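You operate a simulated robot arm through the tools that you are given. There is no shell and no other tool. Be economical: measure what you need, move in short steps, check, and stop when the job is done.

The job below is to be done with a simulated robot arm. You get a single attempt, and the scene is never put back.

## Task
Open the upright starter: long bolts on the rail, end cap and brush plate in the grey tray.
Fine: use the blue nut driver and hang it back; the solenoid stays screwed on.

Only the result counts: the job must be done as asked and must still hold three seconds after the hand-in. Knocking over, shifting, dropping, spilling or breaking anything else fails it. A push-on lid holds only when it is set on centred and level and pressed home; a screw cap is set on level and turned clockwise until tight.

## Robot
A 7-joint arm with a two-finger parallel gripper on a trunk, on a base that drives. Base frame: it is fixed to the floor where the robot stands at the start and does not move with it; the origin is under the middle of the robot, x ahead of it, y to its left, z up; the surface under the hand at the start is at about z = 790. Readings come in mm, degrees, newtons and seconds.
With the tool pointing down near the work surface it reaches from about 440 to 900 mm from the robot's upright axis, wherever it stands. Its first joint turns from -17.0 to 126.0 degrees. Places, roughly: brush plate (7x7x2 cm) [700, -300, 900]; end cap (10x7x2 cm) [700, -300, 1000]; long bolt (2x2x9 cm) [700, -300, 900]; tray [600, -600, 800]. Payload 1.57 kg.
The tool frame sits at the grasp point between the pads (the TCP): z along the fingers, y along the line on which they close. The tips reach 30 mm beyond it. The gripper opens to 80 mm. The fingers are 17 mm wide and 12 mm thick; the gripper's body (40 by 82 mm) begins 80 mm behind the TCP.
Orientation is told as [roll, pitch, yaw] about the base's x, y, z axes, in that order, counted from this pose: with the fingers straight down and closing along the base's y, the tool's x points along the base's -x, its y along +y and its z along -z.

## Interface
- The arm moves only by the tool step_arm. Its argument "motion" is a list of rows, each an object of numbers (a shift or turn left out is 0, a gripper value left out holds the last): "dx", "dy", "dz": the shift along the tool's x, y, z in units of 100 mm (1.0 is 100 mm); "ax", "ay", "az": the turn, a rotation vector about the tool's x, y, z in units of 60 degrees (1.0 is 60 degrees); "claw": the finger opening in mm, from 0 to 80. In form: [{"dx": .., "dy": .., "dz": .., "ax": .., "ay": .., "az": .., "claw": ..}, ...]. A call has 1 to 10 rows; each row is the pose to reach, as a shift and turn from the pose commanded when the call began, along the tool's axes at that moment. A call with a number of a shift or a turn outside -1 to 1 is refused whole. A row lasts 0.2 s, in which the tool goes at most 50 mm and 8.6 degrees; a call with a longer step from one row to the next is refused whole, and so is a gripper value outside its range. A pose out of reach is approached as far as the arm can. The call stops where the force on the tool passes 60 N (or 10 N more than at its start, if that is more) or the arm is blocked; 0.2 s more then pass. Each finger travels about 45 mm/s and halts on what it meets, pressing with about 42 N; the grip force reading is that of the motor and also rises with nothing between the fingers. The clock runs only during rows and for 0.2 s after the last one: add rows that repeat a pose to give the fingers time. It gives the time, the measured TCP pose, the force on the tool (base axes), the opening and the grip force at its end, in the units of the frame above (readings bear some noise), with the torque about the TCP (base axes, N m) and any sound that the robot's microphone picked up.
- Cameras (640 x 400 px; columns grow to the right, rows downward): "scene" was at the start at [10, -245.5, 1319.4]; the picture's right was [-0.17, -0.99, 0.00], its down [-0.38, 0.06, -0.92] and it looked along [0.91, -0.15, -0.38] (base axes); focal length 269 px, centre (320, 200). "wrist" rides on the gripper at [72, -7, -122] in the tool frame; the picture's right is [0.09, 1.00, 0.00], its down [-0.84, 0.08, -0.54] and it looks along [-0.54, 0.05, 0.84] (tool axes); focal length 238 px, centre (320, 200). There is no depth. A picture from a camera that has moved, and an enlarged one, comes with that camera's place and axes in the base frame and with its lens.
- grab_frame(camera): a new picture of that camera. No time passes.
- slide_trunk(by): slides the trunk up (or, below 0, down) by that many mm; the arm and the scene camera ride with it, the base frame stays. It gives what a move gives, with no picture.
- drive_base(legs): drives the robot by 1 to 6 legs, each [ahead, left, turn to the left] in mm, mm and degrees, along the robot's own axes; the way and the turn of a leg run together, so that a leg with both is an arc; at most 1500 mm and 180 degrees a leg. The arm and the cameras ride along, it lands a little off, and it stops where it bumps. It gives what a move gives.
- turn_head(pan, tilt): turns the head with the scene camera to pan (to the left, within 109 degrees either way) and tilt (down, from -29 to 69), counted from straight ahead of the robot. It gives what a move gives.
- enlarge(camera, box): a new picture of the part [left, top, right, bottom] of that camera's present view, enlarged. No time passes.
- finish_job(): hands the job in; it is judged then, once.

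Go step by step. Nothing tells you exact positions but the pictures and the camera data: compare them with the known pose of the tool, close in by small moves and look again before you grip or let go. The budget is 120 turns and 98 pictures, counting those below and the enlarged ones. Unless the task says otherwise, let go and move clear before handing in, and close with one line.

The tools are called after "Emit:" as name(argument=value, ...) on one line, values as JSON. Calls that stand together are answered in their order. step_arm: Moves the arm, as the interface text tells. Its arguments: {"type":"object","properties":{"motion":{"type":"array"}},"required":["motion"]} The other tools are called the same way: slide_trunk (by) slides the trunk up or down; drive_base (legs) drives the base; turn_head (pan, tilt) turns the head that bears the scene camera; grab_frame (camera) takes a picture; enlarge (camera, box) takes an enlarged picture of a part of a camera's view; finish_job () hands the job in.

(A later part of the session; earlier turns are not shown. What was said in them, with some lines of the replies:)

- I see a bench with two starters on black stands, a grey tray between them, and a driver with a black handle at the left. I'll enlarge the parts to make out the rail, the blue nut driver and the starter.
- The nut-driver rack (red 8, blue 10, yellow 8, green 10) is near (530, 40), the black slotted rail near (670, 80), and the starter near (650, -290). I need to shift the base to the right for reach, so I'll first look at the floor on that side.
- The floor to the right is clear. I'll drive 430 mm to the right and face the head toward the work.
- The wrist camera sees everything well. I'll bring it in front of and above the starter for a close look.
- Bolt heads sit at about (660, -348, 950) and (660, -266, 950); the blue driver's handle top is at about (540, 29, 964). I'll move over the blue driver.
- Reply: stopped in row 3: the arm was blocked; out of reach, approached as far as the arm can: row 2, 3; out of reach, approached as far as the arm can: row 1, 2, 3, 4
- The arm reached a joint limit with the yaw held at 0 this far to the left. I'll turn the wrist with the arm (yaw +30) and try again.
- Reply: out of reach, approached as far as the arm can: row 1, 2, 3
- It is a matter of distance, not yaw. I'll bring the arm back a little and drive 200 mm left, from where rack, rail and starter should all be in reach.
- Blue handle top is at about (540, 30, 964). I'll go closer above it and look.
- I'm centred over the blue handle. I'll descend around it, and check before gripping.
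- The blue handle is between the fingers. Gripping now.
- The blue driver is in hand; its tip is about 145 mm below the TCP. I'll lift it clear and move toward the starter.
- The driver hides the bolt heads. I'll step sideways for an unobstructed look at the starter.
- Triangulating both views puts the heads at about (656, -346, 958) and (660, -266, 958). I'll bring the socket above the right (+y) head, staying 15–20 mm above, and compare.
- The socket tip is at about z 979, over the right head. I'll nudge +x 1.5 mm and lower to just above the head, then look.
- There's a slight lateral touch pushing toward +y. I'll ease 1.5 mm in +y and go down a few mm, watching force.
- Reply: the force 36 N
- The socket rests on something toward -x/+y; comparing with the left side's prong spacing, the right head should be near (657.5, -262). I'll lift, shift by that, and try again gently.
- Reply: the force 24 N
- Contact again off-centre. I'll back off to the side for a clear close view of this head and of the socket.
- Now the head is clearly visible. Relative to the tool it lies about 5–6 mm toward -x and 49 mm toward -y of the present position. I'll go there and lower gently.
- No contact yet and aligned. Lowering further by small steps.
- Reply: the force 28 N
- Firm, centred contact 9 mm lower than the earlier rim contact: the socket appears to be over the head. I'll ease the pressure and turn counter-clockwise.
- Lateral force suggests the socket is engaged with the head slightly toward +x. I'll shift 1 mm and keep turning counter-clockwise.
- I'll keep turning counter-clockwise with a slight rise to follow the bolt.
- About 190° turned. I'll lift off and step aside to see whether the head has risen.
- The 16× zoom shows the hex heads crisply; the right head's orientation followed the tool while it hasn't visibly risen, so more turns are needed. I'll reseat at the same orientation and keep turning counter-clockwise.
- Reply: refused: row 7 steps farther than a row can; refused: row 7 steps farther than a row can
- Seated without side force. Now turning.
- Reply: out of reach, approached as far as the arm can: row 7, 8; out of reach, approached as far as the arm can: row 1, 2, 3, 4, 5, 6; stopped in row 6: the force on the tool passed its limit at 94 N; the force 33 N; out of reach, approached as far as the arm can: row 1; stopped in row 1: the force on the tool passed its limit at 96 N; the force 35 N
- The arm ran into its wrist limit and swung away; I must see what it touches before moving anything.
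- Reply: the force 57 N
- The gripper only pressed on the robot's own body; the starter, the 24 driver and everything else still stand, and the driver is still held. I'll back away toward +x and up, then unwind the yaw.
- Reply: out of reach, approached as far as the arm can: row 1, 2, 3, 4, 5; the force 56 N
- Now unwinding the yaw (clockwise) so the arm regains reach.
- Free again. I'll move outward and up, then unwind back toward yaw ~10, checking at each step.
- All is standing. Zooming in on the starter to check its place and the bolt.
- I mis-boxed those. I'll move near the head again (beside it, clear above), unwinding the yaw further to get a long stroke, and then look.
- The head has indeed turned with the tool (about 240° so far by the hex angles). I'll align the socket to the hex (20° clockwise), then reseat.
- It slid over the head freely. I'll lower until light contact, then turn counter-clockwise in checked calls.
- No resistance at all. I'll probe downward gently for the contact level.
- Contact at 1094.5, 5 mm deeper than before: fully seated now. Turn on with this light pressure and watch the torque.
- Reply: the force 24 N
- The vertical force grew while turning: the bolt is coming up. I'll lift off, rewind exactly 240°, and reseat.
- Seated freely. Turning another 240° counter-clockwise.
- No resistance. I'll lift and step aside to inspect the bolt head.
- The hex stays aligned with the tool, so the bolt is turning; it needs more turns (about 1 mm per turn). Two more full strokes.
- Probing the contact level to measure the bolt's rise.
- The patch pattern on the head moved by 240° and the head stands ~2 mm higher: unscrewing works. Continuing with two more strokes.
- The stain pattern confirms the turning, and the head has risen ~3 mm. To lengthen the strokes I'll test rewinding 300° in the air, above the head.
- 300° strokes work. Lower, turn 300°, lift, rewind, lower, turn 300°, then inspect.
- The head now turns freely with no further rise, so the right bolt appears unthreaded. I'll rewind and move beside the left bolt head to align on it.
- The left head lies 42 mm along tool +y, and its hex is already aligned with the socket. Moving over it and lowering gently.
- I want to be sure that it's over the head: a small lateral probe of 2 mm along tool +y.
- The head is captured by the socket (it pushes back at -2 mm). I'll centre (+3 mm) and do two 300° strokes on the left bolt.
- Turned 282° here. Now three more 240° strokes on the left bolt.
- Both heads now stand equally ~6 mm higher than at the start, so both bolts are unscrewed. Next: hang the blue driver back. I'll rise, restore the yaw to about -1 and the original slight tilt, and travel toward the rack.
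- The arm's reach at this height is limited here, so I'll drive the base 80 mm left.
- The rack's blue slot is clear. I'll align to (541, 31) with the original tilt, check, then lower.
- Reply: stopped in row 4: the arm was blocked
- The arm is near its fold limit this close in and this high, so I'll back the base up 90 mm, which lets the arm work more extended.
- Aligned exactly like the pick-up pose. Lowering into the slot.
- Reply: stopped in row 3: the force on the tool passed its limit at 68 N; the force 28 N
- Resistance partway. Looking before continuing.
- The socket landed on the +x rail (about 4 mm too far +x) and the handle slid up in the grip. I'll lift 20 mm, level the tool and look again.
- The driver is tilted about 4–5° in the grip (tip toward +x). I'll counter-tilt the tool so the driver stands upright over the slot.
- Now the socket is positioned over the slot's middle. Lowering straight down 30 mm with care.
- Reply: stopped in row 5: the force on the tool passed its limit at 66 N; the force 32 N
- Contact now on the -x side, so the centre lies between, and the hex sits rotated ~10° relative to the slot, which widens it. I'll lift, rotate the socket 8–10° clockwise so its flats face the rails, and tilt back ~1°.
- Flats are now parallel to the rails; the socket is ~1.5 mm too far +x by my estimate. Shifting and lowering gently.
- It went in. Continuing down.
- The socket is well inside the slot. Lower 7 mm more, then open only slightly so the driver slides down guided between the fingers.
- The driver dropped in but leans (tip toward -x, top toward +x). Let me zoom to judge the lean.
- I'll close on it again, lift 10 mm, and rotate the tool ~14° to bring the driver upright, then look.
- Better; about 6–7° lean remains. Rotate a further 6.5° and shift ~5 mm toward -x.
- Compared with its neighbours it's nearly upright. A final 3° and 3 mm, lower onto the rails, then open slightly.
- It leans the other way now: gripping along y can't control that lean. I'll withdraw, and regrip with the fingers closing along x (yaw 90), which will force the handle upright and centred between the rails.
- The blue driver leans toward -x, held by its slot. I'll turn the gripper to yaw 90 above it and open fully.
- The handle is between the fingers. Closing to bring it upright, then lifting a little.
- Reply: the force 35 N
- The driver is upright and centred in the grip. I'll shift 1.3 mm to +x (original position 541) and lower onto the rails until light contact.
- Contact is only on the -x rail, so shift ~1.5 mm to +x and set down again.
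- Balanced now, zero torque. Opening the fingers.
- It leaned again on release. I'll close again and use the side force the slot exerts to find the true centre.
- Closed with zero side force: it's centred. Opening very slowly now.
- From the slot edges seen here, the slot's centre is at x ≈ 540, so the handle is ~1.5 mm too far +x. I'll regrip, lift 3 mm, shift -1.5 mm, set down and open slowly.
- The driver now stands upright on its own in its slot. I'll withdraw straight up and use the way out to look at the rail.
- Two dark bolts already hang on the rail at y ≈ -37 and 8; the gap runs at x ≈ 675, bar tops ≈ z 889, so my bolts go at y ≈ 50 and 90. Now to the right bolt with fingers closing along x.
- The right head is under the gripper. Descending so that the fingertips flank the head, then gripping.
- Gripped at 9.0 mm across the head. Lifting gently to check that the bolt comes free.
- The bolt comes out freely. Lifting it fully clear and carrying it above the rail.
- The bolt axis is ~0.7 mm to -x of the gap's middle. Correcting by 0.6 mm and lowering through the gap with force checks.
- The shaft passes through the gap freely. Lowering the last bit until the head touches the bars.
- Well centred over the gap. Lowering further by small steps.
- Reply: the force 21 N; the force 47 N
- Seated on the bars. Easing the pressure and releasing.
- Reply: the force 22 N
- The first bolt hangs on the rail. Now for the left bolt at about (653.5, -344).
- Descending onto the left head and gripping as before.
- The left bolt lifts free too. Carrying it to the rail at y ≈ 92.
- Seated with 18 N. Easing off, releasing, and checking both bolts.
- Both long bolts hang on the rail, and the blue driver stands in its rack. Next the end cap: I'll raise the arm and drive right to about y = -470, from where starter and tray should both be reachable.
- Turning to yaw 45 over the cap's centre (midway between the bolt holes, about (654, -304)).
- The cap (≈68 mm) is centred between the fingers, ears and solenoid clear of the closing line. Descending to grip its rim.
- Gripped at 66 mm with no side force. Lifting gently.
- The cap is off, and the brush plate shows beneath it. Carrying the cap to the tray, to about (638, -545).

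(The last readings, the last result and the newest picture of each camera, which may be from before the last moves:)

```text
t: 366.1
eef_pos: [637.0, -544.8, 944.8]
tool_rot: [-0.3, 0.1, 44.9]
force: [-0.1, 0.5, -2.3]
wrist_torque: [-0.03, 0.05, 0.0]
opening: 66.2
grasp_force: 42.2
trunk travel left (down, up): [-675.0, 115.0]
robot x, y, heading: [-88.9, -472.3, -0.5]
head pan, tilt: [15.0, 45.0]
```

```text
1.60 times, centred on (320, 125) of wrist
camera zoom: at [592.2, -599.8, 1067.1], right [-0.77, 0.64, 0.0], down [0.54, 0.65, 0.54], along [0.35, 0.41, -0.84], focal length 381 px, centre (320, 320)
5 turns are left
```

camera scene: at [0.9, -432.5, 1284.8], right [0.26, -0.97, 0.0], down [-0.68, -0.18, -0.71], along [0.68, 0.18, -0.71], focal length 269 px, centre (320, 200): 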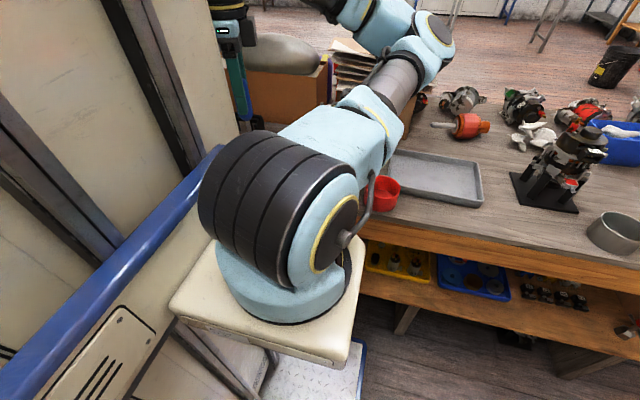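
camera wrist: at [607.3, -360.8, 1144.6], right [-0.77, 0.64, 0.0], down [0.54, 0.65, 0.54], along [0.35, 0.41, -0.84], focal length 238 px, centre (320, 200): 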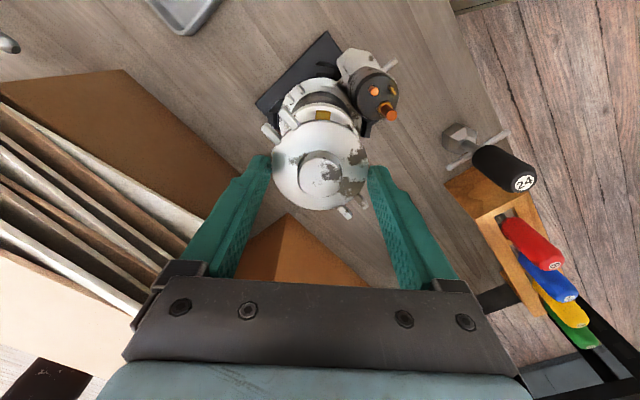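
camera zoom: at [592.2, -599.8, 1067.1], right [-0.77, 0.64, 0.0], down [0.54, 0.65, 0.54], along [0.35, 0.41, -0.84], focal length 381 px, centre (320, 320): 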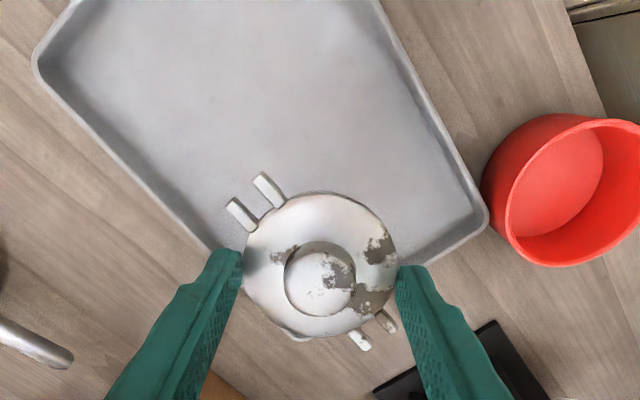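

The cap is over the tray, clear of its walls. With few turns left I'll chain: lower, release, withdraw, return over the starter and photograph the brush plate.

Emit:
step_arm(motion=[{"dz": 0.4}, {"dz": 0.75}, {"dz": 0.9}, {"dz": 1.0}, {"dz": 1.0}])

Emit:
step_arm(motion=[{"dz": 0.06}, {"dz": 0.1}, {"dz": 0.13}, {"dz": 0.15}, {"dz": 0.165}, {"dz": 0.175}, {"dz": 0.175}])

Emit:
step_arm(motion=[{"claw": 70}, {"claw": 80}, {"claw": 80}, {"claw": 80}, {"dz": -0.2}, {"dz": -0.5}, {"dz": -0.9}, {"dz": -1.0}, {"dz": -1.0}])

Emit:
enlarge(camera="wrist", box=[120, 0, 520, 250])

Emit:
step_arm(motion=[{"dz": -0.4}, {"dz": -0.8}, {"dz": -1.0}, {"dz": -1.0}])

Emit:
step_arm(motion=[{"dx": -0.3, "dy": 0.26}, {"dx": -0.6, "dy": 0.53}, {"dx": -0.889, "dy": 0.793}, {"dx": -0.889, "dy": 0.793}])

Emit:
step_arm(motion=[{"dx": -0.3, "dy": 0.26}, {"dx": -0.6, "dy": 0.53}, {"dx": -0.889, "dy": 0.793}, {"dx": -0.889, "dy": 0.793}])

Emit:
enlarge(camera="wrist", box=[200, 60, 440, 220])

```text
t: 367.3
eef_pos: [639.1, -544.9, 843.5]
tool_rot: [-0.4, 0.1, 44.8]
force: [-0.7, -0.5, -1.0]
wrist_torque: [0.0, -0.04, 0.02]
opening: 65.9
grasp_force: 42.1
trunk travel left (down, up): [-675.0, 115.0]
robot x, y, heading: [-87.2, -472.5, -0.4]
head pan, tilt: [15.0, 45.0]
```

```text
t: 368.9
eef_pos: [637.3, -545.5, 829.0]
tool_rot: [-0.4, 0.1, 44.8]
force: [-2.3, -0.2, 20.6]
wrist_torque: [0.15, 0.4, -0.03]
opening: 66.2
grasp_force: 42.1
trunk travel left (down, up): [-675.0, 115.0]
robot x, y, heading: [-89.6, -469.3, -0.5]
head pan, tilt: [15.0, 45.0]
```

```text
t: 370.9
eef_pos: [637.5, -545.7, 927.1]
tool_rot: [-0.3, 0.2, 44.7]
force: [0.3, -0.1, 0.0]
wrist_torque: [-0.01, -0.02, -0.01]
opening: 79.8
grasp_force: 0.1
trunk travel left (down, up): [-675.0, 115.0]
robot x, y, heading: [-93.2, -471.6, -0.2]
head pan, tilt: [15.0, 45.0]
```

```text
1.60 times, centred on (320, 125) of wrist
camera zoom: at [592.8, -599.3, 1048.9], right [-0.77, 0.64, 0.0], down [0.54, 0.65, 0.54], along [0.35, 0.41, -0.84], focal length 381 px, centre (320, 320)
```

zoom: 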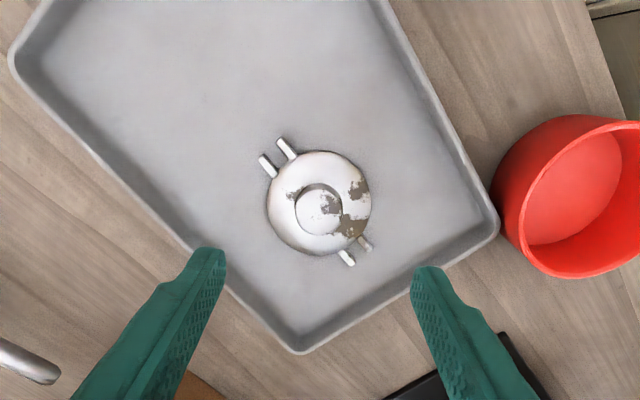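

```text
t: 371.9
eef_pos: [638.4, -545.5, 1028.0]
tool_rot: [-0.2, 0.2, 44.8]
force: [-0.2, -0.6, 0.6]
wrist_torque: [-0.02, 0.03, 0.01]
opening: 79.9
grasp_force: 0.1
trunk travel left (down, up): [-675.0, 115.0]
robot x, y, heading: [-90.7, -472.4, -0.4]
head pan, tilt: [15.0, 45.0]
```

```text
t: 372.9
eef_pos: [645.2, -424.0, 1024.9]
tool_rot: [-0.4, 0.3, 44.8]
force: [0.0, -1.0, 0.3]
wrist_torque: [0.0, -0.01, 0.02]
opening: 80.1
grasp_force: 0.1
trunk travel left (down, up): [-675.0, 115.0]
robot x, y, heading: [-90.6, -470.1, -0.2]
head pan, tilt: [15.0, 45.0]
```

```text
t: 373.9
eef_pos: [652.8, -306.0, 1027.2]
tool_rot: [-0.3, 0.2, 44.9]
force: [-0.5, 0.5, 0.0]
wrist_torque: [0.01, -0.01, -0.02]
opening: 80.1
grasp_force: 0.1
trunk travel left (down, up): [-675.0, 115.0]
robot x, y, heading: [-91.7, -474.6, -0.6]
head pan, tilt: [15.0, 45.0]
```

```text
2.50 times, centred on (320, 140) of wrist
camera zoom: at [606.5, -360.6, 1149.5], right [-0.77, 0.64, 0.0], down [0.54, 0.65, 0.54], along [0.35, 0.41, -0.84], focal length 596 px, centre (320, 350)
4 turns are left
```

zoom: 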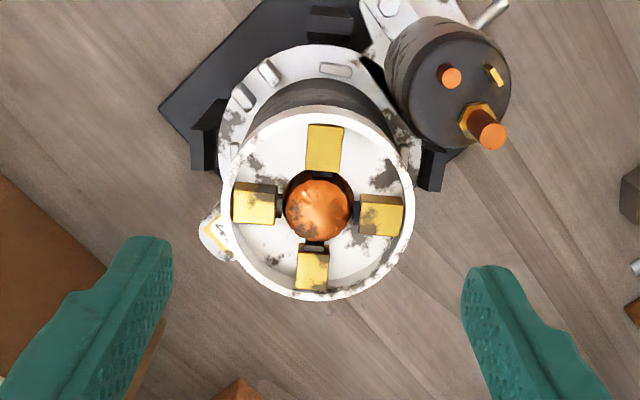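

The cap lies flat in the tray. The brush plate (white ring with four brush holders) is centred between the fingers; I'll lower, grip its rim, lift it straight off and look.

Emit:
step_arm(motion=[{"dz": 0.25, "dx": 0.01}, {"dz": 0.45, "dx": 0.01}, {"dz": 0.57, "dx": 0.01}, {"dz": 0.57, "dx": 0.01}])

Emit:
step_arm(motion=[{"claw": 72}, {"claw": 64}, {"claw": 55}, {"claw": 52}, {"claw": 52}])

Emit:
step_arm(motion=[{"dz": -0.02}, {"dz": -0.06}, {"dz": -0.12}, {"dz": -0.25}, {"dz": -0.45}, {"dz": -0.6}, {"dz": -0.6}])

Emit:
grab_frame(camera="wrist")

```text
t: 374.9
eef_pos: [650.0, -306.7, 968.4]
tool_rot: [-0.3, 0.2, 44.8]
force: [0.4, 0.5, 0.0]
wrist_torque: [0.01, -0.01, 0.02]
opening: 80.1
grasp_force: 0.0
trunk travel left (down, up): [-675.0, 115.0]
robot x, y, heading: [-92.5, -473.1, -0.4]
head pan, tilt: [15.0, 45.0]
```

```text
t: 376.1
eef_pos: [651.1, -307.9, 968.2]
tool_rot: [-0.3, 0.3, 44.8]
force: [-0.1, -0.2, 0.2]
wrist_torque: [-0.01, 0.0, 0.01]
opening: 66.7
grasp_force: 41.8
trunk travel left (down, up): [-675.0, 115.0]
robot x, y, heading: [-90.9, -472.2, -0.5]
head pan, tilt: [15.0, 45.0]
```

```text
t: 377.7
eef_pos: [650.0, -306.8, 1029.8]
tool_rot: [-0.3, 0.2, 44.8]
force: [0.4, -0.6, -0.2]
wrist_torque: [0.0, 0.04, 0.03]
opening: 66.8
grasp_force: 42.0
trunk travel left (down, up): [-675.0, 115.0]
robot x, y, heading: [-95.1, -470.3, -0.4]
head pan, tilt: [15.0, 45.0]
```

```text
2 pictures are left
camera wrist: at [606.1, -361.6, 1151.9], right [-0.77, 0.64, 0.0], down [0.54, 0.65, 0.54], along [0.35, 0.41, -0.84], focal length 238 px, centre (320, 200)
3 turns are left
```

wrist: 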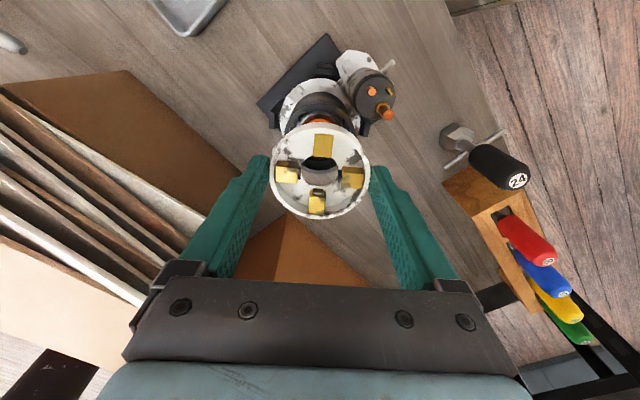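

The brush plate is off cleanly, armature left in place. I'll carry it to the tray at about (638, -650), lower until touch, release, withdraw and check.

Emit:
step_arm(motion=[{"dz": -0.2}, {"dz": -0.2, "dx": 0.28, "dy": -0.26}, {"dz": -0.2, "dx": 0.56, "dy": -0.52}, {"dz": -0.2, "dx": 0.834, "dy": -0.783}, {"dz": -0.2, "dx": 0.834, "dy": -0.783}])

Emit:
step_arm(motion=[{"dx": 0.28, "dy": -0.26}, {"dx": 0.56, "dy": -0.52}, {"dx": 0.834, "dy": -0.783}, {"dx": 0.834, "dy": -0.783}])

Emit:
step_arm(motion=[{"dx": 0.28, "dy": -0.26}, {"dx": 0.56, "dy": -0.52}, {"dx": 0.834, "dy": -0.783}, {"dx": 0.834, "dy": -0.783}])

Emit:
step_arm(motion=[{"dz": 0.4}, {"dz": 0.8}, {"dz": 1.0}, {"dz": 1.0}])

Emit:
step_arm(motion=[{"dz": 0.4}, {"dz": 0.75}, {"dz": 0.9}, {"dz": 1.0}, {"dz": 1.0}])

Emit:
step_arm(motion=[{"dz": 0.05}, {"dz": 0.08}, {"dz": 0.11}, {"dz": 0.13}, {"dz": 0.15}, {"dz": 0.17}, {"dz": 0.19}, {"dz": 0.205}, {"dz": 0.215}, {"dz": 0.215}])

Emit:
step_arm(motion=[{"claw": 70}, {"claw": 80}, {"claw": 80}, {"claw": 80}, {"dz": -0.2}, {"dz": -0.5}, {"dz": -0.9}, {"dz": -1.0}, {"dz": -1.0}])

Emit:
step_arm(motion=[{"dz": -0.4}, {"dz": -0.8}, {"dz": -1.0}, {"dz": -1.0}])

Emit:
grab_frame(camera="wrist")

```text
t: 378.9
eef_pos: [647.8, -420.6, 1050.1]
tool_rot: [-0.3, 0.2, 44.7]
force: [-1.1, 1.0, -0.3]
wrist_torque: [-0.01, 0.0, 0.0]
opening: 66.9
grasp_force: 41.8
trunk travel left (down, up): [-675.0, 115.0]
robot x, y, heading: [-90.7, -470.1, -0.5]
head pan, tilt: [15.0, 45.0]
```

```text
t: 379.9
eef_pos: [642.9, -535.4, 1049.8]
tool_rot: [-0.3, 0.2, 44.8]
force: [0.5, -0.2, 0.0]
wrist_torque: [-0.02, 0.01, -0.01]
opening: 66.8
grasp_force: 42.1
trunk travel left (down, up): [-675.0, 115.0]
robot x, y, heading: [-91.5, -473.6, -0.3]
head pan, tilt: [15.0, 45.0]
```

```text
t: 380.9
eef_pos: [640.5, -650.5, 1049.9]
tool_rot: [-0.2, 0.2, 44.8]
force: [0.6, 0.4, -0.5]
wrist_torque: [0.01, -0.01, 0.0]
opening: 67.0
grasp_force: 42.0
trunk travel left (down, up): [-675.0, 115.0]
robot x, y, heading: [-94.5, -471.0, -0.4]
head pan, tilt: [15.0, 45.0]
```

```text
t: 381.9
eef_pos: [640.2, -651.4, 948.7]
tool_rot: [-0.3, 0.3, 44.7]
force: [0.1, 0.4, -1.0]
wrist_torque: [-0.01, -0.01, -0.02]
opening: 66.7
grasp_force: 42.0
trunk travel left (down, up): [-675.0, 115.0]
robot x, y, heading: [-89.6, -473.2, -0.4]
head pan, tilt: [15.0, 45.0]
```

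```text
t: 383.1
eef_pos: [641.1, -651.7, 849.4]
tool_rot: [-0.3, 0.2, 44.8]
force: [0.5, 0.1, -0.6]
wrist_torque: [-0.02, -0.04, -0.03]
opening: 66.6
grasp_force: 42.0
trunk travel left (down, up): [-675.0, 115.0]
robot x, y, heading: [-92.1, -473.0, -0.4]
head pan, tilt: [15.0, 45.0]
```

```text
t: 385.3
eef_pos: [639.6, -651.4, 829.0]
tool_rot: [-0.4, 0.1, 44.8]
force: [-0.3, -0.3, -1.2]
wrist_torque: [0.01, 0.02, 0.01]
opening: 67.1
grasp_force: 42.0
trunk travel left (down, up): [-675.0, 115.0]
robot x, y, heading: [-84.9, -474.9, -0.5]
head pan, tilt: [15.0, 45.0]
```

```text
t: 387.3
eef_pos: [639.0, -651.8, 928.7]
tool_rot: [-0.3, 0.2, 44.8]
force: [-0.2, 0.2, -0.1]
wrist_torque: [0.01, -0.01, 0.0]
opening: 79.9
grasp_force: 0.1
trunk travel left (down, up): [-675.0, 115.0]
robot x, y, heading: [-88.9, -472.8, -0.4]
head pan, tilt: [15.0, 45.0]
```

```text
t: 388.3
eef_pos: [638.5, -649.6, 1029.2]
tool_rot: [-0.2, 0.2, 44.8]
force: [0.9, 0.3, 0.3]
wrist_torque: [0.02, -0.01, -0.01]
opening: 80.0
grasp_force: 0.1
trunk travel left (down, up): [-675.0, 115.0]
robot x, y, heading: [-89.4, -473.4, -0.7]
head pan, tilt: [15.0, 45.0]
```

```text
1 pictures are left
camera wrist: at [594.0, -705.3, 1151.8], right [-0.77, 0.64, 0.0], down [0.54, 0.65, 0.54], along [0.35, 0.41, -0.84], focal length 238 px, centre (320, 200)
2 turns are left
```

wrist: 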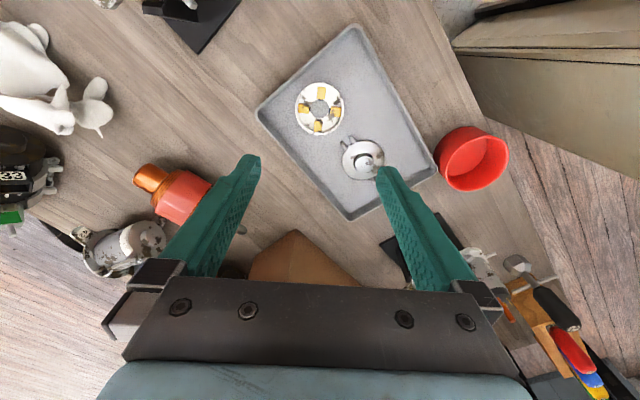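

The brush plate and the end cap both lie flat in the grey tray, the long bolts hang on the rail, and the blue driver stands in its rack. The arm is clear of everything, so I'm handing in.

Emit:
finish_job()

```text
The job is handed in.
```

The upright starter is open and the job is handed in. Both long bolts hang on the rail, the end cap and brush plate are in the grey tray, the blue nut driver is back in its rack, and the solenoid is still screwed on.
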